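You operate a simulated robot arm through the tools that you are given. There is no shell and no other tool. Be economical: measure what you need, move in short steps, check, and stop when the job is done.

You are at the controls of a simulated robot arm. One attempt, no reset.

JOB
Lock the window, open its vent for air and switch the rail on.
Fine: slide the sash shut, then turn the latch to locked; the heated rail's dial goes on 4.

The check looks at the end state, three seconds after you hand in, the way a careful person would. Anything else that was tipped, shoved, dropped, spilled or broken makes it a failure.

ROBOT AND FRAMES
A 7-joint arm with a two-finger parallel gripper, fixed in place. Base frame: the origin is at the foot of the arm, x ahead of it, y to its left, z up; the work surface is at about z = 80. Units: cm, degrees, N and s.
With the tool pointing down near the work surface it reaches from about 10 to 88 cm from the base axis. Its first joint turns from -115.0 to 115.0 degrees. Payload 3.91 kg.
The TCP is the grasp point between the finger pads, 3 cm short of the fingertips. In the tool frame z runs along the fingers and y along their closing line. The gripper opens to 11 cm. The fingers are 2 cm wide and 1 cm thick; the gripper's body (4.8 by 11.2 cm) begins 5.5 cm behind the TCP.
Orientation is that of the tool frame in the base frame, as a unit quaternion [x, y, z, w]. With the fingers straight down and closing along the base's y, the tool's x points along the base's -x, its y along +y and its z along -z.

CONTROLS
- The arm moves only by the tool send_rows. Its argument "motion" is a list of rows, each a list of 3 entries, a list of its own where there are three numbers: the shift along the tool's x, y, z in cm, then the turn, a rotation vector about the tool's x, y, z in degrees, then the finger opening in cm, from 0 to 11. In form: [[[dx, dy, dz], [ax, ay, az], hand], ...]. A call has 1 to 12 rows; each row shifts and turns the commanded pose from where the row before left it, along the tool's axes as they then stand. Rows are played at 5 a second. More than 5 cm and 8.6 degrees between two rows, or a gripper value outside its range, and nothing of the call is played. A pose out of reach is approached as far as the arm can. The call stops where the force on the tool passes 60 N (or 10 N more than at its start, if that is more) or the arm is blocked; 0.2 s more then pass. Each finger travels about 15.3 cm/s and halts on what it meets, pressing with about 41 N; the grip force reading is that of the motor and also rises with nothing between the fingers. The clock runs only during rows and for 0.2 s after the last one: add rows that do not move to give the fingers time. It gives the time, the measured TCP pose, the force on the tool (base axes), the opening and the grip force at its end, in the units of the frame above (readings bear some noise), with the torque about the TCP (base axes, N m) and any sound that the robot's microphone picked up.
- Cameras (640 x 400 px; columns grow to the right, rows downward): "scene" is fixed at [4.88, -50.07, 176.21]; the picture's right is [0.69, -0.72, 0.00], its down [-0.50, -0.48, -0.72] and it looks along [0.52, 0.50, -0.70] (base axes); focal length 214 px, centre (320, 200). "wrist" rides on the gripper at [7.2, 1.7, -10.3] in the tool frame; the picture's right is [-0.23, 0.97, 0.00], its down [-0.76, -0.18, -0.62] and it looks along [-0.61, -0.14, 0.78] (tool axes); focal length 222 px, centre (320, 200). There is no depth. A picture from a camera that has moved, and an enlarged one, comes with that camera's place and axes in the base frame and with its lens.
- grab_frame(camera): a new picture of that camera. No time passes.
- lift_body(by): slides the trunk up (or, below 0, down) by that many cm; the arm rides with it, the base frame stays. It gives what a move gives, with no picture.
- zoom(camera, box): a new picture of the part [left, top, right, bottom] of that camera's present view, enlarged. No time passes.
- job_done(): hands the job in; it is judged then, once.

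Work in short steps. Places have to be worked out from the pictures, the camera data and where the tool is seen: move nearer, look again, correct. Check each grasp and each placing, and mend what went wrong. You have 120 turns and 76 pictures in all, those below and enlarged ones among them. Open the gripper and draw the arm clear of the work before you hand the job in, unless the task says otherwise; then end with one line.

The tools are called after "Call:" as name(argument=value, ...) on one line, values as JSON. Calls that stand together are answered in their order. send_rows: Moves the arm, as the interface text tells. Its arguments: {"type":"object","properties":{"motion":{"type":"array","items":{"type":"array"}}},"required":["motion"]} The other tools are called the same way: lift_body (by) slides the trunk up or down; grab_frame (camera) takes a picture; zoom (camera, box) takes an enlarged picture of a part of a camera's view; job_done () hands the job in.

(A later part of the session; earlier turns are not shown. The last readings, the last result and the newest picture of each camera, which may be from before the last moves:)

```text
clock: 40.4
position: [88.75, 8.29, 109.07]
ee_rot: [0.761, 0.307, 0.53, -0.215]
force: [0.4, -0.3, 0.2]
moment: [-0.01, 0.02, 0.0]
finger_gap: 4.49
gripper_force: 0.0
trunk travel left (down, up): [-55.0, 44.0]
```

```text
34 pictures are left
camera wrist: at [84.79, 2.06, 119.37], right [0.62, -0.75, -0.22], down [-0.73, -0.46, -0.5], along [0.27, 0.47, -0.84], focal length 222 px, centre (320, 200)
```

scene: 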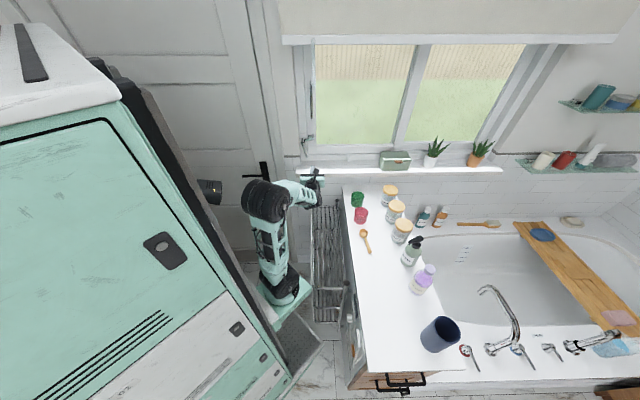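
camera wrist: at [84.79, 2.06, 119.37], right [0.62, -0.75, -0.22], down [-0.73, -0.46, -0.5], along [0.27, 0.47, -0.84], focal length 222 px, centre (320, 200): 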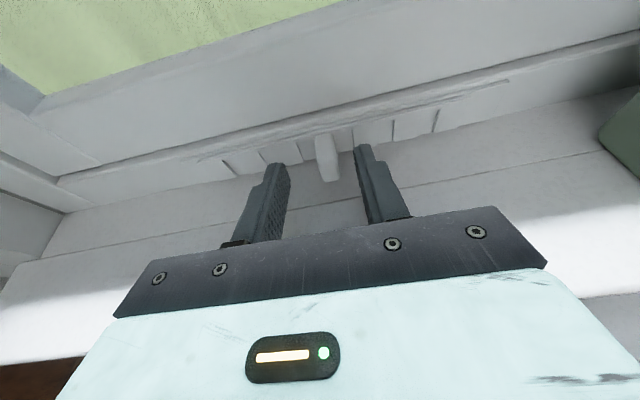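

The tab is between the fingers. I nudge it right first.

Call:
send_rows(motion=[[[0, 0.6, 0], [0, 0, 0], 4.5], [[0, 0.6, 0], [0, 0, 0], 4.5], [[0, 0.5, 0], [0, 0, 0], 4.5], [[0, 0.5, 0], [0, 0, 0], 4.5], [[0, 0.5, 0], [0, 0, 0], 4.5], [[0, 0, 0], [0, 0, 0], 4.5]])

Call:
zoom(camera="wrist", box=[190, 70, 510, 210])

```text
clock: 41.8
position: [90.69, 6.36, 109.04]
ee_rot: [0.761, 0.307, 0.53, -0.215]
force: [0.9, 0.0, 0.1]
moment: [0.0, 0.03, -0.02]
finger_gap: 4.48
gripper_force: 0.1
trunk travel left (down, up): [-55.0, 44.0]
```

```text
2.00 times, centred on (350, 140) of wrist
camera zoom: at [86.77, 0.13, 119.36], right [0.62, -0.75, -0.22], down [-0.73, -0.46, -0.5], along [0.27, 0.47, -0.84], focal length 444 px, centre (260, 320)
```

zoom: 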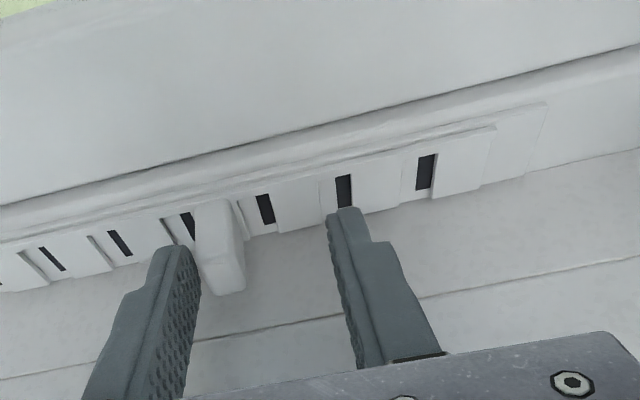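

Dark openings are appearing, so right is the opening direction. I continue until it stops.

Call:
send_rows(motion=[[[0, 0.4, 0], [0, 0, 0], 4.5], [[0, 0.4, 0], [0, 0, 0], 4.5], [[0, 0.4, 0], [0, 0, 0], 4.5], [[0, 0, 0], [0, 0, 0], 4.5]])

Call:
zoom(camera="wrist", box=[190, 70, 510, 210])

```text
clock: 42.8
position: [91.45, 5.61, 109.01]
ee_rot: [0.76, 0.309, 0.529, -0.217]
force: [-3.9, 3.0, 0.6]
moment: [-0.04, 0.02, 0.18]
finger_gap: 4.77
gripper_force: 3.1
trunk travel left (down, up): [-55.0, 44.0]
```

```text
2.00 times, centred on (350, 140) of wrist
camera zoom: at [87.51, -0.58, 119.34], right [0.62, -0.75, -0.22], down [-0.73, -0.46, -0.5], along [0.27, 0.47, -0.84], focal length 444 px, centre (260, 320)
```

zoom: 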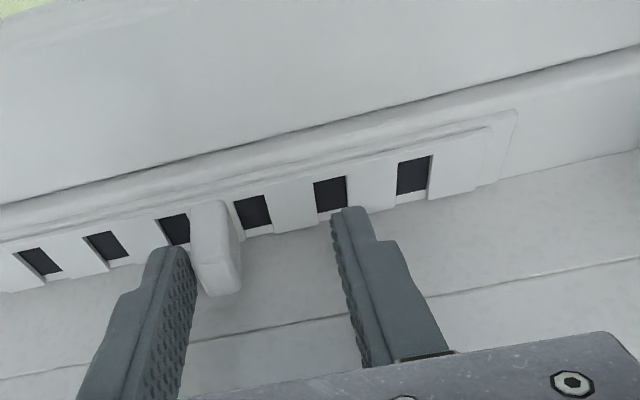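

The slots look fully open and resistance is rising. I give one more small nudge, then retreat and check.

Call:
send_rows(motion=[[[0, 0.4, 0], [0, 0, 0], 4.5], [[0, 0, 0], [0, 0, 0], 4.5]])

Call:
send_rows(motion=[[[0, -0.8, 0], [0, 0, 0], 4.5], [[0, -0.8, 0], [0, 0, 0], 4.5], [[0, 0, -3], [0, 0, 0], 4.5], [[0, 0, -4], [0, 0, 0], 4.5], [[0, 0, -4], [0, 0, 0], 4.5], [[0, 0, -4], [0, 0, 0], 4.5], [[0, 0, -3], [0, 0, 0], 4.5], [[0, 0, 0], [0, 0, 0], 4.5]])

Call:
zoom(camera="wrist", box=[250, 50, 450, 130])

```text
clock: 43.4
position: [91.72, 5.35, 109.05]
ee_rot: [0.76, 0.309, 0.529, -0.217]
force: [-8.8, 9.9, -1.7]
moment: [0.05, 0.05, 0.37]
finger_gap: 5.17
gripper_force: 6.7
trunk travel left (down, up): [-55.0, 44.0]
```

```text
clock: 45.2
position: [78.48, -5.59, 115.39]
ee_rot: [0.761, 0.308, 0.529, -0.216]
force: [0.1, -0.1, 0.1]
moment: [0.01, 0.03, -0.02]
finger_gap: 4.5
gripper_force: 0.0
trunk travel left (down, up): [-55.0, 44.0]
```

```text
3.20 times, centred on (350, 90) of wrist
camera zoom: at [74.53, -11.77, 125.7], right [0.62, -0.75, -0.22], down [-0.73, -0.46, -0.5], along [0.27, 0.47, -0.84], focal length 711 px, centre (224, 552)
```

zoom: 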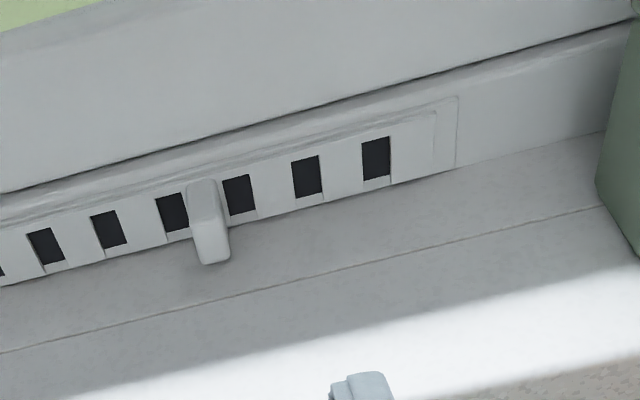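

The vent is fully open. Next, the heated rail: I zoom the scene camera to find its dial.

Call:
zoom(camera="scene", box=[300, 270, 400, 380])

Call:
zoom(camera="scene", box=[300, 195, 360, 330])

```text
3.64 times, centred on (350, 325) of scene
camera zoom: at [4.88, -50.07, 176.21], right [0.69, -0.72, 0.0], down [-0.5, -0.48, -0.72], along [0.52, 0.5, -0.7], focal length 780 px, centre (211, -254)
```

zoom: 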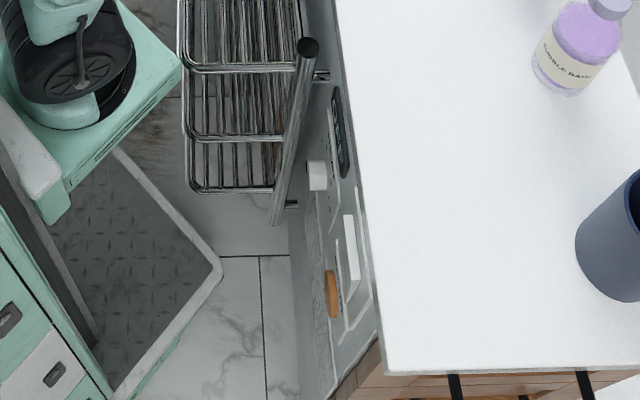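

```text
2.96 times, centred on (330, 262) of scene
camera zoom: at [4.88, -50.07, 176.21], right [0.69, -0.72, 0.0], down [-0.5, -0.48, -0.72], along [0.52, 0.5, -0.7], focal length 636 px, centre (290, 15)
```

zoom: 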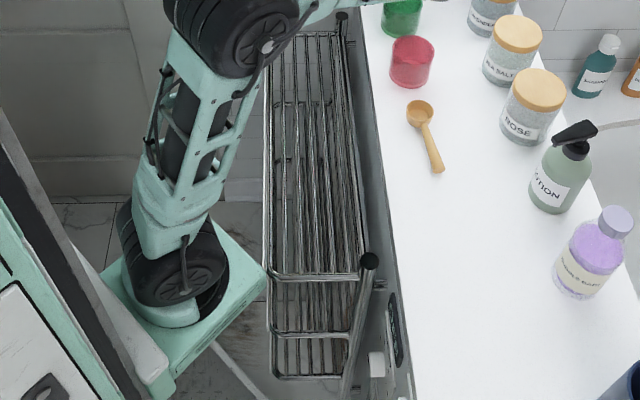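

The vent is done. The controls are on the vanity's left side panel (u≈55, n −10…8, z≈57–67), facing the robot. I retreat, level the tool, and start yawing toward +u to look at them.

Call:
send_rows(motion=[[[0, -3, -3], [0, 7, 0], 4], [[0, -3, -4], [0, 7, 0], 4], [[0, -3, -4], [0, 6, 0], 4], [[0, -3, -4], [0, 0, 0], 4], [[0, -3, -4], [0, 0, 0], 4], [[0, 0, 0], [-8, 0, 0], 4], [[0, 0, 0], [-8, 0, 0], 4], [[0, 0, 0], [-8, 0, 0], 4], [[0, 0, 0], [-8, 0, 0], 4], [[0, 0, 0], [-8, 0, 0], 4], [[0, 0, 0], [0, 0, 0], 4]])

Call:
grab_frame(camera="scene")

```text
clock: 47.6
position: [62.58, -10.91, 116.46]
ee_rot: [0.706, 0.077, 0.7, -0.075]
force: [-0.8, 0.1, 0.8]
moment: [0.0, -0.03, 0.01]
finger_gap: 3.99
gripper_force: 0.1
out of reach, approached as far as the arm can: row 5, 6, 7, 8, 9, 10
trunk travel left (down, up): [-55.0, 44.0]
```

```text
28 pictures are left
```

scene: 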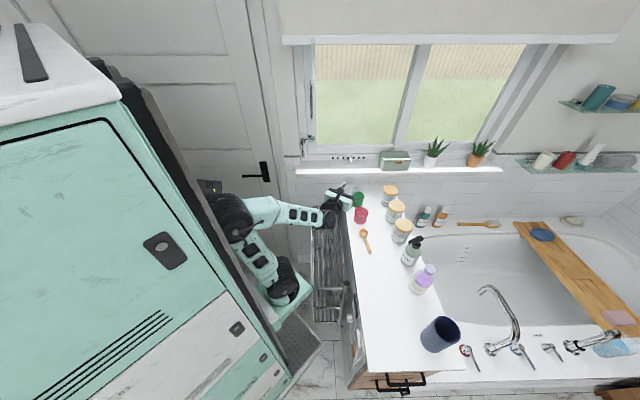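

The tool can't point horizontally this close to the base. I go back to a tool-down posture with the camera behind (facing +u), in stages.

Call:
send_rows(motion=[[[0, 0, 0], [0, -8.5, 0], 4], [[0, 0, 0], [0, -8.5, 0], 4], [[0, 0, 0], [0, -8.5, 0], 4], [[0, 0, 0], [0, -8.5, 0], 4], [[0, 0, 0], [0, -8.5, 0], 4], [[0, 0, 0], [0, -8.5, 0], 4], [[0, 0, 0], [0, -8.5, 0], 4], [[0, 0, 0], [0, -8.5, 0], 4], [[0, 0, 0], [0, -8.5, 0], 4], [[0, 0, 0], [0, -8.5, 0], 4], [[0, 0, 0], [0, -5, 0], 4], [[0, 0, 0], [0, 0, 0], 4]])

Call:
send_rows(motion=[[[0, 0, 0], [0, 0, -8.5], 4], [[0, 0, 0], [0, 0, -8.5], 4], [[0, 0, 0], [0, 0, -8.5], 4], [[0, 0, 0], [0, 0, -8.5], 4], [[0, 0, 0], [0, 0, -8.5], 4], [[0, 0, 0], [0, 0, -8.5], 4], [[0, 0, 0], [0, 0, -8.5], 4], [[0, 0, 0], [0, 0, -8.5], 4], [[0, 0, 0], [0, 0, -8.5], 4], [[0, 0, 0], [0, 0, -8.5], 4], [[0, 0, 0], [0, 0, -8.5], 4], [[0, 0, 0], [0, 0, -8.5], 4]])

```text
clock: 50.2
position: [63.43, -10.3, 113.52]
ee_rot: [0.994, 0.107, -0.005, 0.002]
force: [-0.3, 0.2, 0.0]
moment: [-0.02, -0.01, 0.02]
finger_gap: 3.98
gripper_force: 0.0
out of reach, approached as far as the arm can: row 1, 2
trunk travel left (down, up): [-55.0, 44.0]
```

```text
clock: 52.8
position: [63.33, -10.31, 113.23]
ee_rot: [0.541, 0.841, -0.004, -0.002]
force: [-0.8, 0.4, 0.0]
moment: [-0.01, 0.0, -0.02]
finger_gap: 4.01
gripper_force: 0.1
trunk travel left (down, up): [-55.0, 44.0]
```

Call:
send_rows(motion=[[[0, 0, 0], [0, 0, -8.5], 4], [[0, 0, 0], [0, 0, -8.5], 4], [[0, 0, 0], [0, 0, -2.3], 4], [[1.5, -4.5, 0], [0, 0, 0], 4], [[1.5, -4.5, 0], [0, 0, 0], 4], [[1.5, -4.5, 0], [0, 0, 0], 4], [[1.5, -4.5, 0], [0, 0, 0], 4], [[1.5, -4.5, 0], [0, 0, 0], 4], [[1.5, -4.5, 0], [0, 0, 0], 4], [[1.5, -4.5, 0], [0, 0, 0], 4], [[1, -4, 0], [0, 0, 0], 4], [[0, 0, 0], [0, 0, 0], 4]])

Call:
grab_frame(camera="wrist")

```text
clock: 55.4
position: [46.33, -20.82, 112.48]
ee_rot: [0.394, 0.919, -0.003, -0.004]
force: [0.1, -0.5, -0.3]
moment: [0.01, -0.01, 0.01]
finger_gap: 3.98
gripper_force: 0.2
out of reach, approached as far as the arm can: row 7, 8, 9, 10, 11
trunk travel left (down, up): [-55.0, 44.0]
```

```text
27 pictures are left
camera wrist: at [42.58, -14.31, 122.71], right [0.86, 0.51, -0.01], down [0.4, -0.67, 0.62], along [0.31, -0.54, -0.78], focal length 222 px, centre (320, 200)
```

wrist: 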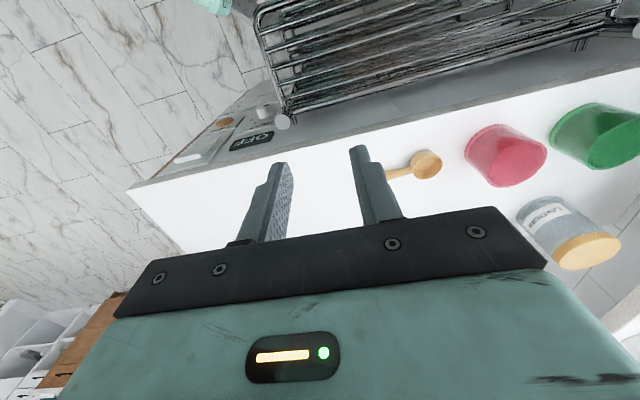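

The display reads OFF. I zoom on the controls.

Call:
zoom(camera="wrist", box=[150, 70, 330, 200])

```text
3.08 times, centred on (240, 135) of wrist
camera zoom: at [42.58, -14.31, 122.71], right [0.86, 0.51, -0.01], down [0.4, -0.67, 0.62], along [0.31, -0.54, -0.78], focal length 684 px, centre (566, 400)
```

zoom: 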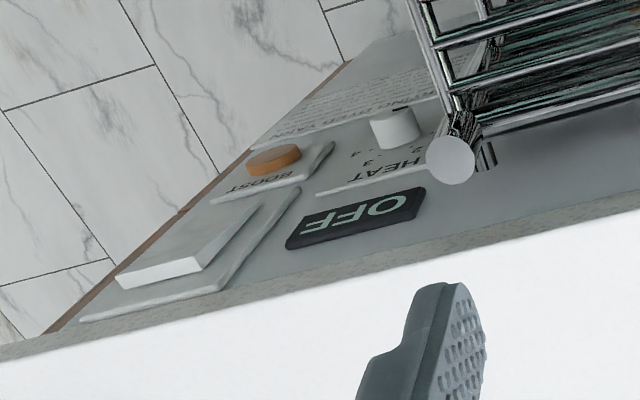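

The HEAT dial has numbers and there is a BOOST button, a rocker and printed instructions. I descend in free space left of the counter, which should also ease the reach.

Call:
send_rows(motion=[[[0, 0, 4], [0, 0, 0], 4], [[0, 0, 4], [0, 0, 0], 4], [[0, 0, 4], [0, 0, 0], 4], [[0, 0, 4], [0, 0, 0], 4], [[0, 0, 4], [0, 0, 0], 4], [[0, 0, 0], [0, 0, 0], 4]])

Call:
grab_frame(camera="scene")

Call:
grab_frame(camera="wrist")

```text
clock: 56.8
position: [46.09, -21.03, 92.38]
ee_rot: [0.394, 0.919, -0.003, -0.003]
force: [-0.9, -0.3, -0.1]
moment: [-0.02, -0.01, 0.03]
finger_gap: 4.0
gripper_force: 0.0
trunk travel left (down, up): [-55.0, 44.0]
```

```text
25 pictures are left
```

scene: 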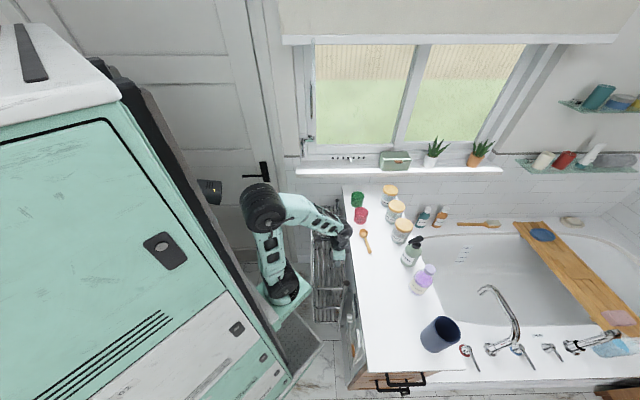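

```text
24 pictures are left
camera wrist: at [42.41, -14.52, 102.75], right [0.86, 0.51, -0.01], down [0.4, -0.67, 0.62], along [0.31, -0.54, -0.78], focal length 222 px, centre (320, 200)
```

wrist: 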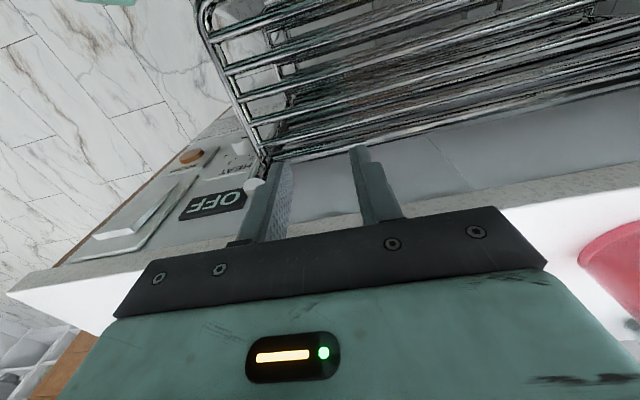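

Call:
send_rows(motion=[[[2, -4, 0], [0, 0, 0], 4], [[2, -4, 0], [0, 0, 0], 4], [[2, -4, 0], [0, 0, 0], 4], [[2, -4, 0], [0, 0, 0], 4], [[1, -1, 0], [0, -7, 0], 4], [[0, 0, 0], [0, -7, 0], 4], [[0, 0, 0], [0, -7, 0], 4], [[0, 0, 0], [0, 0, 0], 4]])

Call:
grab_frame(camera="wrist")

```text
clock: 58.6
position: [34.0, -37.08, 97.32]
ee_rot: [0.387, 0.904, -0.075, 0.165]
force: [-0.2, 0.6, -0.9]
moment: [-0.02, 0.02, 0.02]
finger_gap: 3.98
gripper_force: 0.1
out of reach, approached as far as the arm can: row 1, 2, 3, 4, 5, 6, 7
trunk travel left (down, up): [-55.0, 44.0]
```

```text
23 pictures are left
camera wrist: at [28.04, -28.16, 104.36], right [0.85, 0.52, 0.07], down [0.21, -0.47, 0.86], along [0.48, -0.71, -0.51], focal length 222 px, centre (320, 200)
```

wrist: 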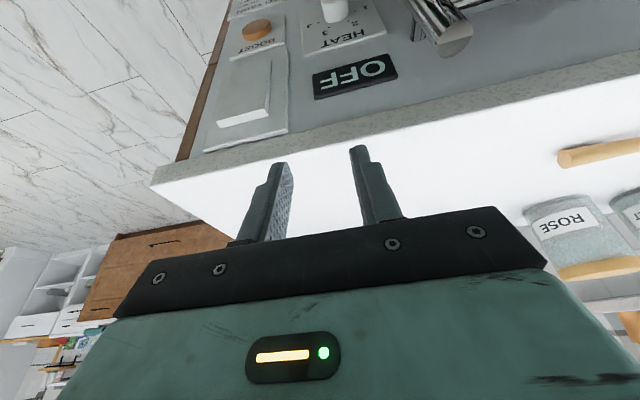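

Call:
zoom(camera="wrist", box=[225, 0, 405, 110])

```text
3.56 times, centred on (315, 55) of wrist
camera zoom: at [28.04, -28.16, 104.36], right [0.85, 0.52, 0.07], down [0.21, -0.47, 0.86], along [0.48, -0.71, -0.51], focal length 790 px, centre (338, 716)
```

zoom: 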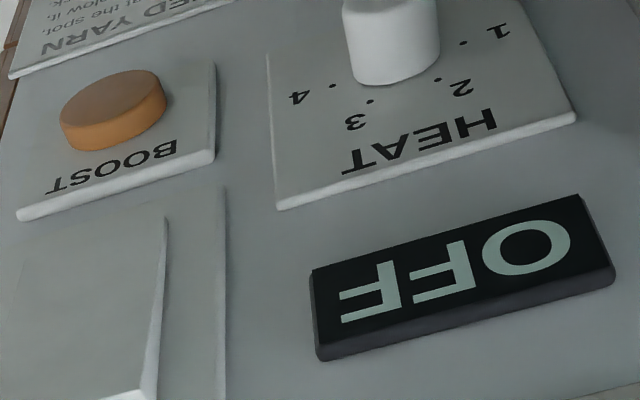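

The dial's scale runs 1–4 across the top (4 toward −n). I lower the trunk 15 cm to see the knob face-on.

Call:
lift_body(by=-15)

Call:
grab_frame(camera="wrist")

```text
clock: 60.4
position: [34.06, -37.04, 82.35]
ee_rot: [0.387, 0.904, -0.075, 0.164]
force: [0.3, 0.6, -0.8]
moment: [0.01, -0.01, -0.01]
finger_gap: 4.01
gripper_force: 0.0
trunk travel left (down, up): [-40.0, 59.0]
```

```text
21 pictures are left
camera wrist: at [28.04, -28.14, 89.36], right [0.85, 0.52, 0.07], down [0.21, -0.47, 0.85], along [0.48, -0.71, -0.51], focal length 222 px, centre (320, 200)
```

wrist: 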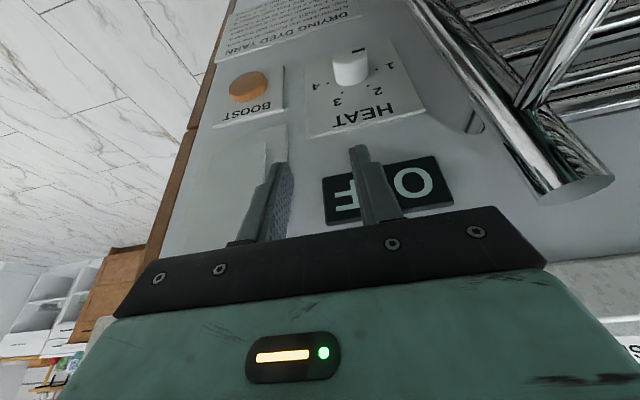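

Call:
zoom(camera="wrist", box=[210, 0, 450, 140])

Call:
zoom(camera="wrist", box=[300, 25, 420, 105])

```text
2.67 times, centred on (330, 70) of wrist
camera zoom: at [28.04, -28.14, 89.36], right [0.85, 0.52, 0.07], down [0.21, -0.47, 0.85], along [0.48, -0.71, -0.51], focal length 592 px, centre (293, 547)
```

zoom: 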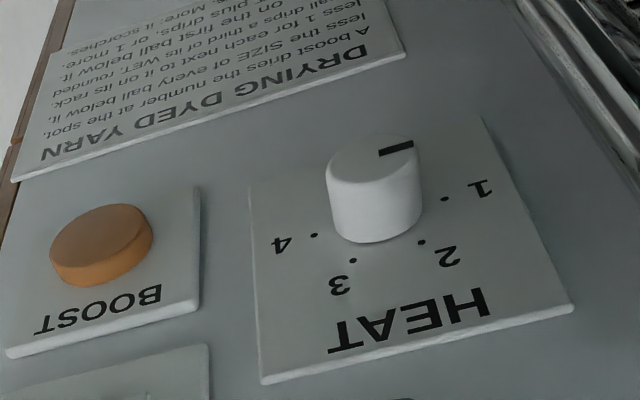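

```text
5.00 times, centred on (360, 65) of wrist
camera zoom: at [28.04, -28.14, 89.36], right [0.85, 0.52, 0.07], down [0.21, -0.47, 0.85], along [0.48, -0.71, -0.51], focal length 1111 px, centre (120, 875)
```

zoom: 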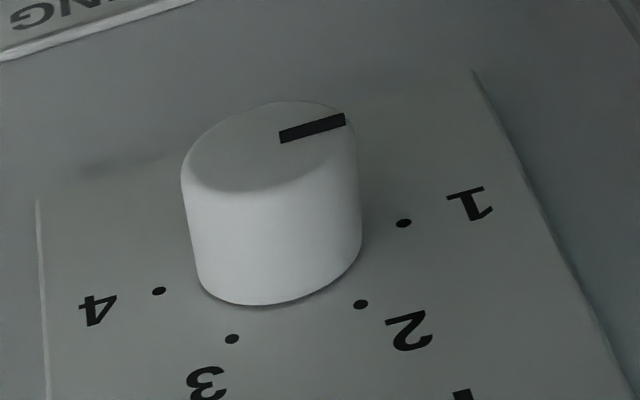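

The display will confirm the setting. I place the knob at (u 53.2, n 3.2, z 65.4) with the rail post at n≈11.7, pointer now at about 9 o'clock. I step away from the panel and test how level the tool can get here.

Call:
send_rows(motion=[[[3, 0, -1.5], [0, 0, 0], 4], [[3, 0, -1.5], [0, 0, 0], 4], [[2, 0, 0], [0, 0, 0], 4], [[0, 0, 0], [0, -8, 0], 4], [[0, 0, 0], [0, -8, 0], 4], [[0, 0, 0], [0, -8, 0], 4], [[0, 0, 0], [0, -8, 0], 4], [[0, 0, 0], [0, 0, 0], 4]])

```text
clock: 61.6
position: [32.06, -41.05, 85.09]
ee_rot: [0.377, 0.871, -0.117, 0.292]
force: [-51.0, 62.3, 16.7]
moment: [0.51, 1.02, -1.32]
finger_gap: 3.66
gripper_force: 0.0
out of reach, approached as far as the arm can: row 1, 2, 3, 4, 5, 6
trunk travel left (down, up): [-40.0, 59.0]
stopped in row 6: the force on the tool passed its limit at 148 N (the readings are from after the stop); the commanded pose is now the measured one
```

A contact: the fingers went forward instead of back because the pose was out of reach. I look before moving.

Call:
grab_frame(camera="scene")

Call:
zoom(camera="scene", box=[290, 230, 410, 340])

```text
18 pictures are left
```

scene: 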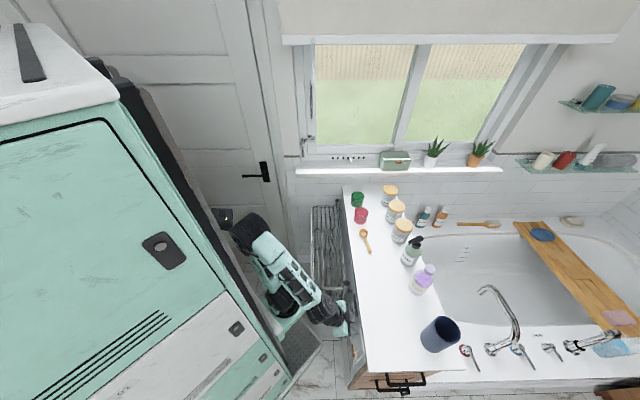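

```text
3.64 times, centred on (350, 285) of scene
camera zoom: at [4.88, -50.07, 176.21], right [0.69, -0.72, 0.0], down [-0.5, -0.48, -0.72], along [0.52, 0.5, -0.7], focal length 780 px, centre (211, -109)
```

zoom: 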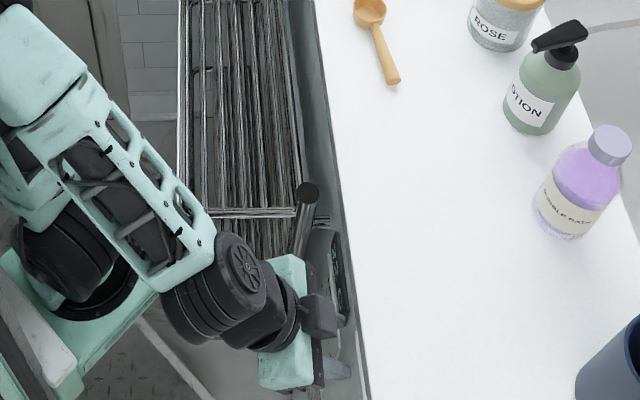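

The hand brushed the counter edge with the arm folded too tightly. I back off along the fingers and raise the trunk so the arm can reach down instead of folding.

Call:
send_rows(motion=[[[0, 0, -2], [0, 0, 0], 4], [[0, 0, -3], [0, 0, 0], 4], [[0, 0, 0], [0, 0, 0], 4]])

Call:
lift_body(by=25)

```text
clock: 62.5
position: [30.87, -41.73, 85.2]
ee_rot: [0.374, 0.871, -0.122, 0.295]
force: [-1.6, -0.5, -0.3]
moment: [-0.01, -0.01, 0.02]
finger_gap: 3.98
gripper_force: 0.1
out of reach, approached as far as the arm can: row 1, 2
trunk travel left (down, up): [-40.0, 59.0]
```

```text
clock: 65.0
position: [30.76, -41.61, 110.19]
ee_rot: [0.375, 0.871, -0.121, 0.294]
force: [1.3, 0.1, 0.4]
moment: [-0.03, -0.03, -0.01]
finger_gap: 4.0
gripper_force: 0.1
trunk travel left (down, up): [-65.0, 34.0]
```

Call:
send_rows(motion=[[[0, 0, 0], [0, 7.2, 0], 4], [[0, 0, 0], [0, 7.2, 0], 4], [[0, 0, 0], [0, 7.2, 0], 4], [[0, 0, 0], [0, 7.2, 0], 4], [[0, 0, 0], [0, 7.2, 0], 4], [[3, 0, 3], [0, 0, 0], 4], [[3, 1, 3], [0, 0, 0], 4], [[3, 1, 3], [0, 0, 0], 4], [[3, 1, 3], [0, 0, 0], 4], [[0, 0, 3], [0, 0, 0], 4], [[0, 0, 0], [0, 0, 0], 4]])

```text
clock: 67.4
position: [26.23, -37.35, 98.93]
ee_rot: [0.394, 0.919, 0.001, 0.01]
force: [0.4, 0.4, 0.2]
moment: [0.01, 0.02, 0.04]
finger_gap: 4.0
gripper_force: 0.1
out of reach, approached as far as the arm can: row 8, 9, 10
trunk travel left (down, up): [-65.0, 34.0]
```

Call:
send_rows(motion=[[[0, 0, 4], [0, 0, 0], 4], [[0, 0, 4], [0, 0, 0], 4], [[0, 0, 4], [0, 0, 0], 4], [[2, 0, 3], [0, 0, 0], 4], [[2, 0, 0], [0, 0, 0], 4], [[2, 0, 0], [0, 0, 0], 4], [[2, 1, 0], [0, 0, 0], 4], [[2, 1, 0], [0, 0, 0], 4], [[0, 0, 0], [0, 0, 0], 4]])

Call:
grab_frame(camera="scene")

```text
clock: 69.4
position: [22.56, -40.16, 83.65]
ee_rot: [0.394, 0.919, 0.001, 0.011]
force: [-0.3, -0.1, 0.8]
moment: [0.01, 0.01, -0.01]
finger_gap: 3.98
gripper_force: 0.1
out of reach, approached as far as the arm can: row 1, 2, 4, 5, 6, 7, 8
trunk travel left (down, up): [-65.0, 34.0]
```

```text
16 pictures are left
```

scene: 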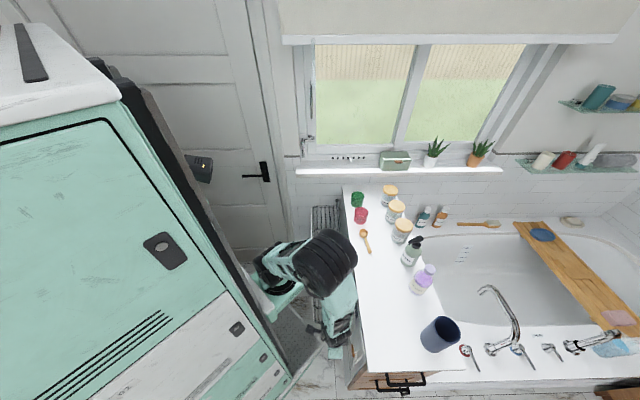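

The arm re-folded with the elbow outward, which isn't useful. The earlier posture (tool tilted ~20° from vertical) did reach here, so I'll grip the knob from above and swing the hand about the knob axis in strokes. First I rise and move back out to that posture.

Call:
send_rows(motion=[[[0, 0, -4], [0, 0, 0], 4], [[0, 0, -4], [0, 0, 0], 4], [[0, 0, -4], [0, 0, 0], 4], [[0, 0, -4], [0, 0, 0], 4], [[-3, 2, -4], [0, 0, 0], 4], [[-3, 3, 0], [0, 0, 0], 4], [[-2, 4, 0], [0, 0, 0], 4], [[0, 4, 0], [0, 0, 0], 4], [[0, 2, 0], [0, 0, 0], 4], [[0, 0, 0], [0, 0, 0], 4]])

Call:
grab_frame(camera="scene")

```text
refused: row 5 steps farther than a row can; nothing moved
```

```text
15 pictures are left
```

scene: 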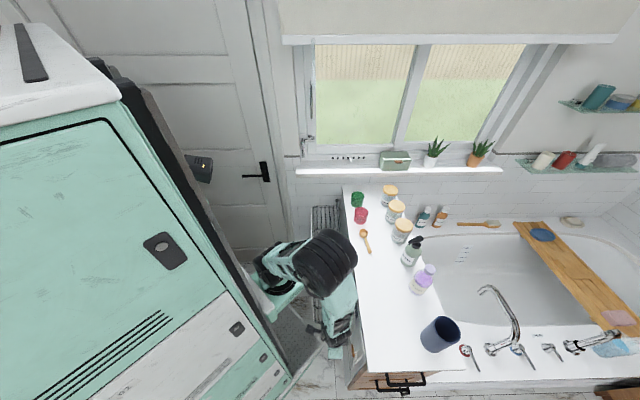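

Call:
send_rows(motion=[[[0, 0, -4], [0, 0, 0], 4], [[0, 0, -4], [0, 0, 0], 4], [[0, 0, -4], [0, 0, 0], 4], [[0, 0, -4], [0, 0, 0], 4], [[-2, 2, -4], [0, 0, 0], 4], [[-3, 3, 0], [0, 0, 0], 4], [[-2, 3, 0], [0, 0, 0], 4], [[0, 4, 0], [0, 0, 0], 4], [[0, 2, 0], [0, 0, 0], 4], [[0, 0, 0], [0, 0, 0], 4]])

```text
clock: 71.6
position: [37.05, -35.52, 103.97]
ee_rot: [0.395, 0.919, 0.0, 0.011]
force: [-0.4, 0.2, 0.2]
moment: [0.01, 0.0, 0.0]
finger_gap: 4.0
gripper_force: 0.1
trunk travel left (down, up): [-65.0, 34.0]
```

Now at (u 51, n 2, z 104). I pitch 20°, back off 3 cm from the counter edge, and lower the trunk 28 cm.

Call:
send_rows(motion=[[[0, 0, 0], [0, -7, 0], 5.5], [[0, 0, 0], [0, -7, 0], 5.5], [[0, 0, 0], [0, -6, 0], 5.5], [[1.7, 0, -0.6], [0, 0, 0], 5.5], [[1.7, 0, -0.6], [0, 0, 0], 5.5], [[0, 0, 0], [0, 0, 0], 5.5]])

```text
clock: 73.0
position: [36.38, -36.46, 106.92]
ee_rot: [0.388, 0.904, -0.067, 0.169]
force: [-0.6, 0.5, 0.2]
moment: [0.03, -0.03, -0.01]
finger_gap: 5.49
gripper_force: 0.0
out of reach, approached as far as the arm can: row 3, 4, 5
trunk travel left (down, up): [-65.0, 34.0]
```

Call:
send_rows(motion=[[[1.4, 0.5, 3.7], [0, 0, 0], 5.5], [[2.3, 0.5, 3.4], [0, 0, 0], 5.5], [[2.3, 0.5, 3.4], [0, 0, 0], 5.5], [[2.3, 0.5, 3.4], [0, 0, 0], 5.5], [[0, 0, 0], [0, 0, 0], 5.5]])

```text
clock: 74.2
position: [40.61, -41.11, 95.19]
ee_rot: [0.388, 0.903, -0.068, 0.17]
force: [0.4, -0.5, 0.6]
moment: [0.02, 0.01, 0.0]
finger_gap: 5.49
gripper_force: 0.0
out of reach, approached as far as the arm can: row 1, 2, 3, 4
trunk travel left (down, up): [-65.0, 34.0]
```

Lower relative height pushes the reach outward instead. The working band is a higher relative height, so I go back up and inward, then descend with the trunk.

Call:
send_rows(motion=[[[0, 0.5, -4], [0, 0, 0], 5.5], [[0, 0.5, -4], [0, 0, 0], 5.5], [[0, 0.5, -4], [0, 0, 0], 5.5], [[0, 0.5, -3], [0, 0, 0], 5.5], [[1, 0, -0.4], [0, 0, 0], 5.5], [[0, 0, 0], [0, 0, 0], 5.5]])

```text
clock: 75.6
position: [37.94, -35.29, 108.27]
ee_rot: [0.388, 0.903, -0.068, 0.171]
force: [-0.5, -0.4, -0.7]
moment: [0.0, -0.01, -0.03]
finger_gap: 5.48
gripper_force: 0.0
out of reach, approached as far as the arm can: row 4, 5
trunk travel left (down, up): [-65.0, 34.0]
```

At (u 51.8, n 3.1), above the knob. I lower the trunk in stages with a check.

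Call:
lift_body(by=-27)

Call:
grab_frame(camera="wrist")

```text
clock: 78.4
position: [37.88, -35.32, 81.22]
ee_rot: [0.388, 0.903, -0.068, 0.169]
force: [-0.7, 0.6, -0.3]
moment: [-0.03, 0.01, 0.0]
finger_gap: 5.52
gripper_force: 0.0
trunk travel left (down, up): [-38.0, 61.0]
```

```text
14 pictures are left
camera wrist: at [31.9, -26.63, 88.23], right [0.85, 0.52, 0.09], down [0.2, -0.48, 0.85], along [0.49, -0.71, -0.51], focal length 222 px, centre (320, 200)
```

wrist: 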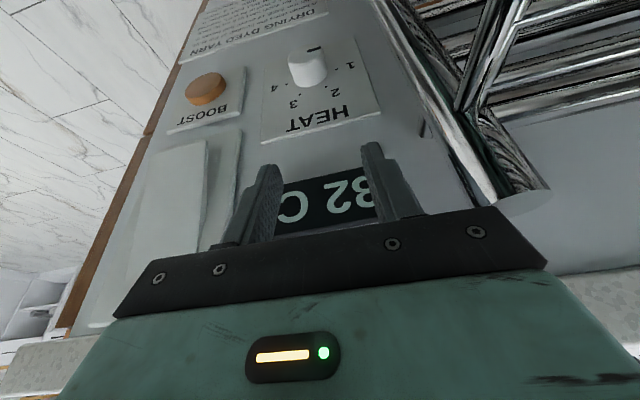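

The display now shows "32 C" instead of OFF, so the earlier brush may have flipped the big rocker on. I zoom to check the rocker and knob alignment.

Call:
zoom(camera="wrist", box=[90, 20, 400, 240])

```text
1.82 times, centred on (245, 130) of wrist
camera zoom: at [31.9, -26.63, 88.23], right [0.85, 0.52, 0.09], down [0.2, -0.48, 0.85], along [0.49, -0.71, -0.51], focal length 404 px, centre (456, 327)
```

zoom: 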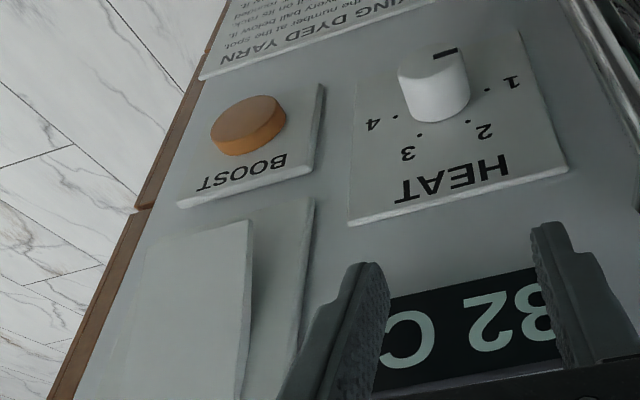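

The rocker has indeed flipped and the rail reads a temperature, so it is powered. Now I lower onto the knob.

Call:
lift_body(by=-15.5)

Call:
grab_frame(camera="wrist")

```text
clock: 80.2
position: [37.86, -35.35, 65.78]
ee_rot: [0.388, 0.903, -0.067, 0.17]
force: [0.6, 1.3, -0.4]
moment: [-0.01, 0.0, -0.01]
finger_gap: 5.51
gripper_force: 0.1
trunk travel left (down, up): [-22.5, 76.5]
```

```text
12 pictures are left
camera wrist: at [31.9, -26.63, 72.73], right [0.85, 0.52, 0.09], down [0.2, -0.48, 0.85], along [0.49, -0.71, -0.51], focal length 222 px, centre (320, 200)
```

wrist: 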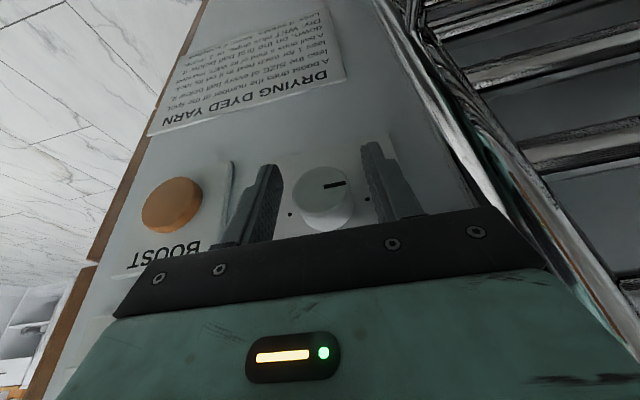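

The knob sits centred between the fingers. I advance 0.6 cm, close on it, and start with a small 18° swing.

Call:
send_rows(motion=[[[-0.56, 0, 0.2], [0, 0, 0], 5.5], [[0, 0, 0], [0, 0, 0], 2], [[0, 0, 0], [0, 0, 0], 2], [[0, 0, 0], [0, 0, 0], 2]])

Call:
send_rows(motion=[[[0, 0, 0], [-5.64, 0, 2.05], 2], [[0, 0, 0], [-5.64, 0, 2.05], 2], [[0, 0, 0], [-5.64, 0, 2.05], 2]])

```text
clock: 81.2
position: [38.36, -35.91, 65.72]
ee_rot: [0.388, 0.903, -0.068, 0.171]
force: [-10.5, -6.4, 0.8]
moment: [-0.12, -0.12, 0.56]
finger_gap: 3.58
gripper_force: 45.3
trunk travel left (down, up): [-22.5, 76.5]
```

```text
clock: 82.0
position: [38.1, -36.13, 65.71]
ee_rot: [0.407, 0.881, 0.074, 0.229]
force: [-23.9, -16.5, -1.2]
moment: [0.54, 0.64, 0.25]
finger_gap: 3.56
gripper_force: 44.3
trunk travel left (down, up): [-22.5, 76.5]
```

The grip holds (3.57 cm) and the knob seems to turn; the side force says the knob centre is ~0.35 cm toward −n, so I correct and continue the swing.

Call:
send_rows(motion=[[[0, -0.33, 0], [-5.64, 0, 2.05], 2], [[0, 0, 0], [-5.64, 0, 2.05], 2], [[0, 0, 0], [-5.64, 0, 2.05], 2], [[0, 0, 0], [-5.64, 0, 2.05], 2], [[0, 0, 0], [-5.64, 0, 2.05], 2]])

Call:
grab_frame(camera="wrist")

```text
clock: 83.2
position: [38.21, -36.11, 65.72]
ee_rot: [0.415, 0.797, 0.307, 0.314]
force: [1.5, -6.5, -0.8]
moment: [-0.04, -0.01, -0.53]
finger_gap: 3.58
gripper_force: 45.0
trunk travel left (down, up): [-22.5, 76.5]
```

```text
11 pictures are left
camera wrist: at [27.83, -31.38, 71.45], right [0.56, 0.26, 0.79], down [-0.2, -0.88, 0.44], along [0.8, -0.4, -0.44], focal length 222 px, centre (320, 200)
```

wrist: 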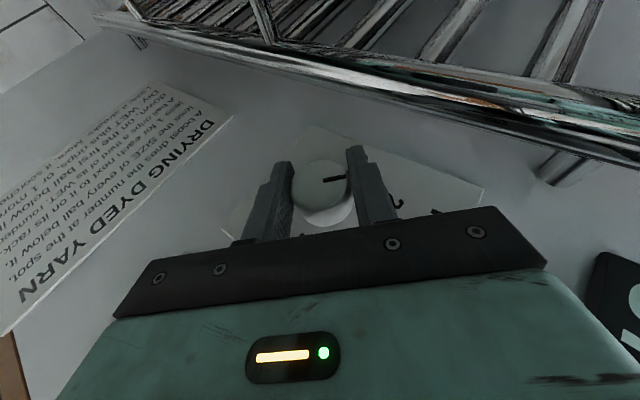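

The knob turned 48° with the fingers. To avoid the BOOST button I keep strokes to 48°: release, swing back, regrip, and swing again.

Call:
send_rows(motion=[[[0, 0, 0], [0, 0, 0], 5.5], [[0, 0, 0], [0, 0, 0], 5.5], [[0, 0, 0], [5.64, 0, -2.05], 5.5], [[0, 0, 0], [5.64, 0, -2.05], 5.5], [[0, 0, 0], [5.64, 0, -2.05], 5.5], [[0, 0, 0], [5.64, 0, -2.05], 5.5], [[0, 0, 0], [5.64, 0, -2.05], 5.5], [[0, 0, 0], [5.64, 0, -2.05], 5.5], [[0, 0, 0], [5.64, 0, -2.05], 5.5], [[0, 0, 0], [5.64, 0, -2.05], 5.5], [[0, 0, 0], [0, 0, 0], 5.5]])

Call:
grab_frame(camera="wrist")

```text
clock: 85.3
position: [38.25, -35.9, 65.26]
ee_rot: [0.392, 0.902, -0.026, 0.179]
force: [-8.9, 12.5, 8.6]
moment: [-0.92, -0.81, 0.19]
finger_gap: 5.49
gripper_force: 0.0
trunk travel left (down, up): [-22.5, 76.5]
stopped in row 10: the force on the tool passed its limit at 63 N (the readings are from after the stop); the commanded pose is now the measured one
```

```text
10 pictures are left
camera wrist: at [31.71, -27.66, 72.46], right [0.84, 0.51, 0.17], down [0.16, -0.54, 0.83], along [0.52, -0.67, -0.54], focal length 222 px, centre (320, 200)
```

wrist: 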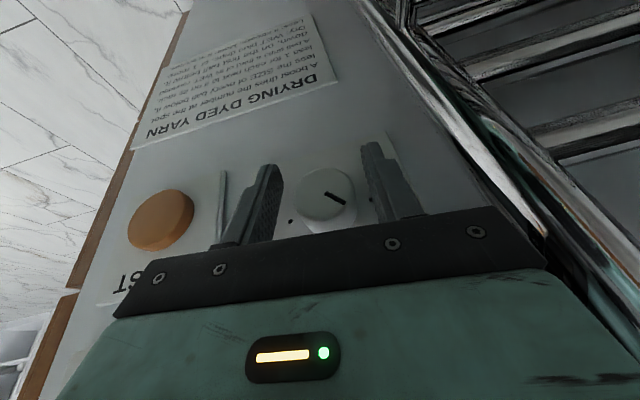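

The hand just touched the rail post at the end of the return. I ease off slightly, regrip here, and swing another 46°.

Call:
send_rows(motion=[[[-0.1, -0.25, -0.3], [0, 0, 0], 5.5], [[0, 0, 0], [0, 0, 0], 2], [[0, 0, 0], [0, 0, 0], 2], [[0, 0, 0], [0, 0, 0], 2]])

Call:
send_rows(motion=[[[0, 0, 0], [-5.64, 0, 2.05], 2], [[0, 0, 0], [-5.64, 0, 2.05], 2], [[0, 0, 0], [-5.64, 0, 2.05], 2], [[0, 0, 0], [-5.64, 0, 2.05], 2], [[0, 0, 0], [-5.64, 0, 2.05], 2], [[0, 0, 0], [-5.64, 0, 2.05], 2], [[0, 0, 0], [-5.64, 0, 2.05], 2]])

```text
clock: 86.3
position: [38.12, -35.92, 65.32]
ee_rot: [0.391, 0.903, -0.025, 0.176]
force: [18.5, 43.5, -0.8]
moment: [-0.69, -0.03, 0.9]
finger_gap: 3.9
gripper_force: 19.1
trunk travel left (down, up): [-22.5, 76.5]
```

```text
clock: 87.9
position: [37.91, -36.12, 65.59]
ee_rot: [0.416, 0.802, 0.3, 0.306]
force: [19.5, 8.3, 27.6]
moment: [0.1, -0.1, 0.42]
finger_gap: 3.71
gripper_force: 17.1
trunk travel left (down, up): [-22.5, 76.5]
```

Call:
send_rows(motion=[[[0, 0.25, 0.15], [0, 0, 0], 2], [[0, 0, 0], [0, 0, 0], 2]])

Call:
grab_frame(camera="wrist")

```text
clock: 88.5
position: [38.03, -36.03, 65.8]
ee_rot: [0.417, 0.802, 0.299, 0.306]
force: [-7.6, 10.7, 22.1]
moment: [-0.38, -0.5, 0.42]
finger_gap: 3.54
gripper_force: 45.1
trunk travel left (down, up): [-22.5, 76.5]
```

```text
9 pictures are left
camera wrist: at [27.77, -31.24, 71.73], right [0.58, 0.27, 0.77], down [-0.19, -0.87, 0.45], along [0.79, -0.41, -0.45], focal length 222 px, centre (320, 200)
```

wrist: 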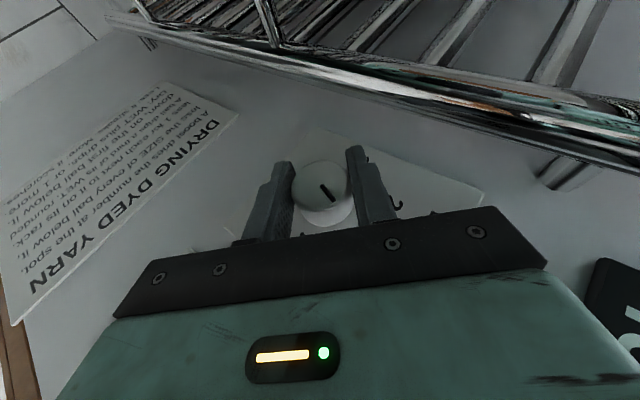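

Pointer is turning with the grip. I release and swing back 40° (short of the post), then read the pointer.

Call:
send_rows(motion=[[[0, 0, 0], [0, 0, 0], 5.5], [[0, 0, 0], [0, 0, 0], 5.5], [[0, 0, 0], [5.64, 0, -2.05], 5.5], [[0, 0, 0], [5.64, 0, -2.05], 5.5], [[0, 0, 0], [5.64, 0, -2.05], 5.5], [[0, 0, 0], [5.64, 0, -2.05], 5.5], [[0, 0, 0], [5.64, 0, -2.05], 5.5], [[0, 0, 0], [5.64, 0, -2.05], 5.5], [[0, 0, 0], [3.76, 0, -1.37], 5.5], [[0, 0, 0], [0, 0, 0], 5.5]])

Call:
zoom(camera="wrist", box=[230, 110, 430, 240])

```text
clock: 90.7
position: [38.03, -36.01, 65.54]
ee_rot: [0.396, 0.899, -0.01, 0.186]
force: [-16.6, 5.9, -0.8]
moment: [-0.4, -1.16, -0.07]
finger_gap: 5.5
gripper_force: 0.1
trunk travel left (down, up): [-22.5, 76.5]
```

```text
3.08 times, centred on (330, 175) of wrist
camera zoom: at [31.37, -28.01, 72.81], right [0.84, 0.51, 0.2], down [0.14, -0.56, 0.82], along [0.53, -0.66, -0.54], focal length 684 px, centre (289, 277)
```

zoom: 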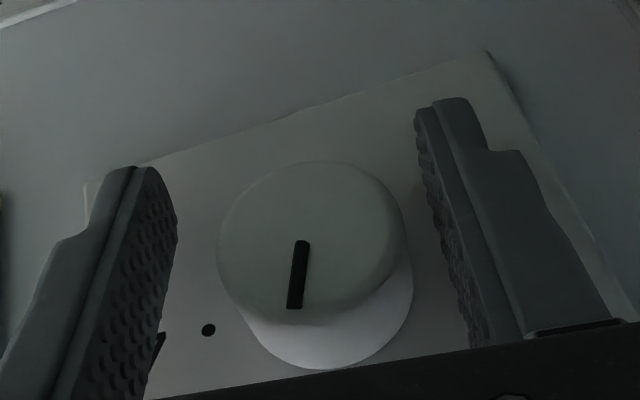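

The pointer is now near 3, so about 52° remain to 4. I regrip (backing 0.2 cm off the plate) and swing 42°.

Call:
send_rows(motion=[[[0.25, 0, -0.1], [0, 0, 0], 5.5], [[0, 0, 0], [0, 0, 0], 2], [[0, 0, 0], [0, 0, 0], 2], [[0, 0, 0], [0, 0, 0], 2]])

Call:
send_rows(motion=[[[0, 0, 0], [-5.64, 0, 2.05], 2], [[0, 0, 0], [-5.64, 0, 2.05], 2], [[0, 0, 0], [-5.64, 0, 2.05], 2], [[0, 0, 0], [-5.64, 0, 2.05], 2], [[0, 0, 0], [-5.64, 0, 2.05], 2], [[0, 0, 0], [-5.64, 0, 2.05], 2], [[0, 0, 0], [-5.64, 0, 2.05], 2]])

Call:
send_rows(motion=[[[0, 0, 0], [0, 0, 0], 5.5], [[0, 0, 0], [0, 0, 0], 5.5], [[0, 0, 0], [5.64, 0, -2.05], 5.5], [[0, 0, 0], [5.64, 0, -2.05], 5.5], [[0, 0, 0], [5.64, 0, -2.05], 5.5], [[0, 0, 0], [5.64, 0, -2.05], 5.5], [[0, 0, 0], [5.64, 0, -2.05], 5.5], [[0, 0, 0], [5.64, 0, -2.05], 5.5], [[0, 0, 0], [4.7, 0, -1.71], 5.5], [[0, 0, 0], [0, 0, 0], 5.5]])

Call:
zoom(camera="wrist", box=[230, 110, 430, 240])

```text
clock: 91.7
position: [38.17, -35.86, 65.4]
ee_rot: [0.392, 0.901, -0.008, 0.183]
force: [28.1, 21.6, 17.3]
moment: [0.21, 0.21, 0.7]
finger_gap: 3.57
gripper_force: 45.3
trunk travel left (down, up): [-22.5, 76.5]
```

```text
clock: 93.3
position: [37.82, -35.73, 65.64]
ee_rot: [0.417, 0.795, 0.313, 0.31]
force: [-9.1, 4.1, -10.7]
moment: [0.47, 0.5, 0.86]
finger_gap: 3.6
gripper_force: 44.7
trunk travel left (down, up): [-22.5, 76.5]
```

```text
clock: 95.5
position: [38.05, -36.11, 65.43]
ee_rot: [0.397, 0.898, -0.003, 0.188]
force: [0.3, -0.3, 0.1]
moment: [0.02, 0.0, 0.04]
finger_gap: 5.51
gripper_force: 0.1
trunk travel left (down, up): [-22.5, 76.5]
```

```text
3.08 times, centred on (330, 175) of wrist
camera zoom: at [31.29, -28.03, 72.78], right [0.83, 0.51, 0.22], down [0.13, -0.57, 0.81], along [0.54, -0.65, -0.54], focal length 684 px, centre (289, 277)
```

zoom: 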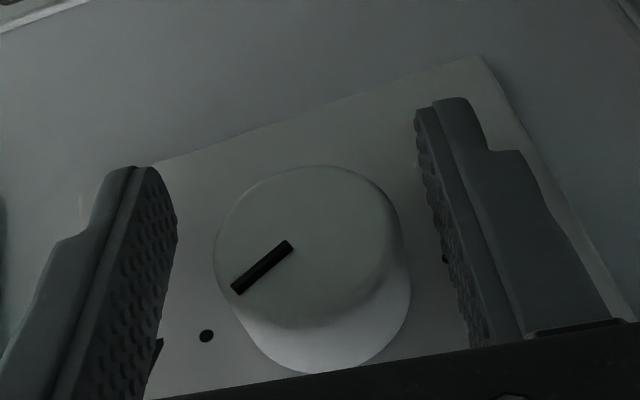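

The pointer is at about +57°, with mark 4 at about +83°. I regrip and turn 26° more.

Call:
send_rows(motion=[[[0, 0, 0], [0, 0, 0], 2], [[0, 0, 0], [0, 0, 0], 2], [[0, 0, 0], [0, 0, 0], 2], [[0, 0, 0], [-4.9, 0, 1.78], 2], [[0, 0, 0], [-4.9, 0, 1.78], 2], [[0, 0, 0], [-4.9, 0, 1.78], 2], [[0, 0, 0], [-4.9, 0, 1.78], 2], [[0, 0, 0], [-4.9, 0, 1.78], 2], [[0, 0, 0], [0, 0, 0], 2]])

Call:
send_rows(motion=[[[0, 0, 0], [0, 0, 0], 5.5], [[0, 0, 0], [0, 0, 0], 5.5], [[0, 0, 0], [4.9, 0, -1.78], 5.5], [[0, 0, 0], [4.9, 0, -1.78], 5.5], [[0, 0, 0], [4.9, 0, -1.78], 5.5], [[0, 0, 0], [4.9, 0, -1.78], 5.5], [[0, 0, 0], [4.9, 0, -1.78], 5.5], [[0, 0, 0], [0, 0, 0], 5.5]])

Call:
zoom(camera="wrist", box=[230, 110, 430, 240])

```text
clock: 97.5
position: [38.0, -35.72, 65.75]
ee_rot: [0.415, 0.845, 0.201, 0.271]
force: [8.6, 5.0, -19.4]
moment: [0.2, 0.14, 0.84]
finger_gap: 3.5
gripper_force: 44.5
trunk travel left (down, up): [-22.5, 76.5]
```

```text
clock: 99.3
position: [37.98, -36.09, 65.49]
ee_rot: [0.396, 0.899, -0.002, 0.188]
force: [0.4, -0.2, 0.4]
moment: [0.0, 0.0, 0.03]
finger_gap: 5.52
gripper_force: 0.1
trunk travel left (down, up): [-22.5, 76.5]
```

```text
3.08 times, centred on (330, 175) of wrist
camera zoom: at [31.27, -28.04, 72.76], right [0.83, 0.51, 0.22], down [0.13, -0.57, 0.81], along [0.54, -0.65, -0.54], focal length 684 px, centre (289, 277)
```

zoom: 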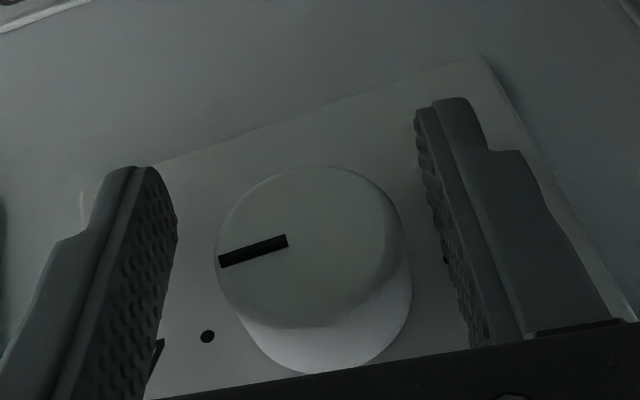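

The pointer is now parallel to the 1–4 line toward 4. I raise the trunk to clear the knob and check the dial and display.

Call:
lift_body(by=16)

Call:
zoom(camera="wrist", box=[130, 0, 430, 230])

```text
clock: 101.1
position: [38.11, -35.98, 81.48]
ee_rot: [0.397, 0.898, -0.002, 0.187]
force: [-6.1, 6.8, -5.6]
moment: [0.04, 0.31, 0.27]
finger_gap: 5.44
gripper_force: 0.1
trunk travel left (down, up): [-38.5, 60.5]
```

```text
1.74 times, centred on (280, 115) of wrist
camera zoom: at [31.36, -27.98, 88.83], right [0.84, 0.5, 0.22], down [0.13, -0.57, 0.81], along [0.53, -0.65, -0.54], focal length 386 px, centre (390, 348)
```

zoom: 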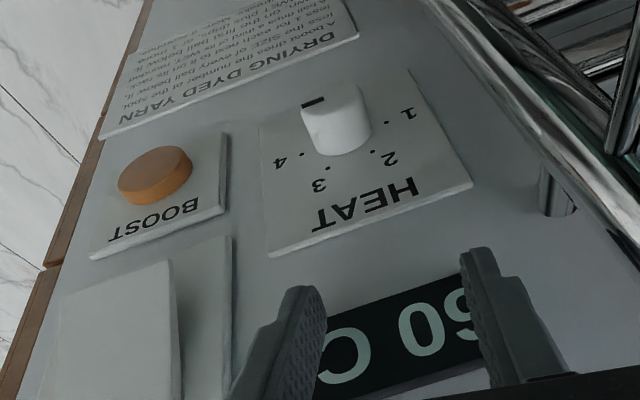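

The display reads about 60 C and the pointer aims at 4. There is a light contact, so I ease back from the panel, then raise further and confirm.

Call:
send_rows(motion=[[[0.4, 0, -0.15], [0, 3, 0], 5.5], [[0.4, 0, -0.15], [0, 3, 0], 5.5], [[0, 0, 0], [0, 0, 0], 5.5]])

Call:
lift_body(by=16)

Call:
zoom(camera="wrist", box=[180, 0, 420, 200])

```text
clock: 101.9
position: [37.42, -35.2, 81.9]
ee_rot: [0.397, 0.906, 0.015, 0.145]
force: [-0.2, -0.6, 0.6]
moment: [0.0, 0.02, -0.03]
finger_gap: 5.48
gripper_force: 0.1
trunk travel left (down, up): [-38.5, 60.5]
```

```text
clock: 103.7
position: [37.37, -35.13, 97.8]
ee_rot: [0.397, 0.906, 0.016, 0.145]
force: [-0.6, -0.3, -0.1]
moment: [0.04, 0.02, 0.02]
finger_gap: 5.5
gripper_force: 0.0
trunk travel left (down, up): [-54.5, 44.5]
```

```text
2.00 times, centred on (300, 100) of wrist
camera zoom: at [31.11, -27.8, 106.1], right [0.84, 0.5, 0.2], down [0.19, -0.62, 0.76], along [0.5, -0.6, -0.62], focal length 444 px, centre (360, 400)
```

zoom: 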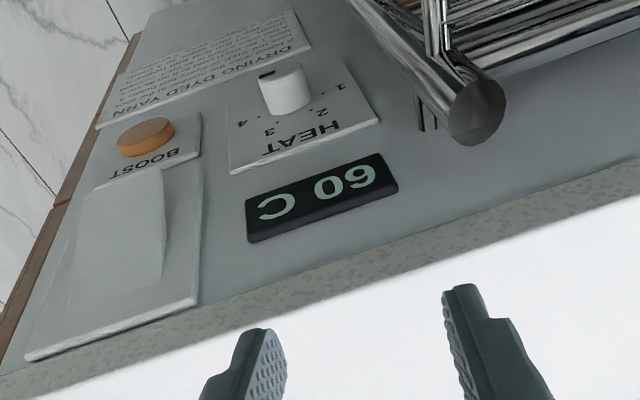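

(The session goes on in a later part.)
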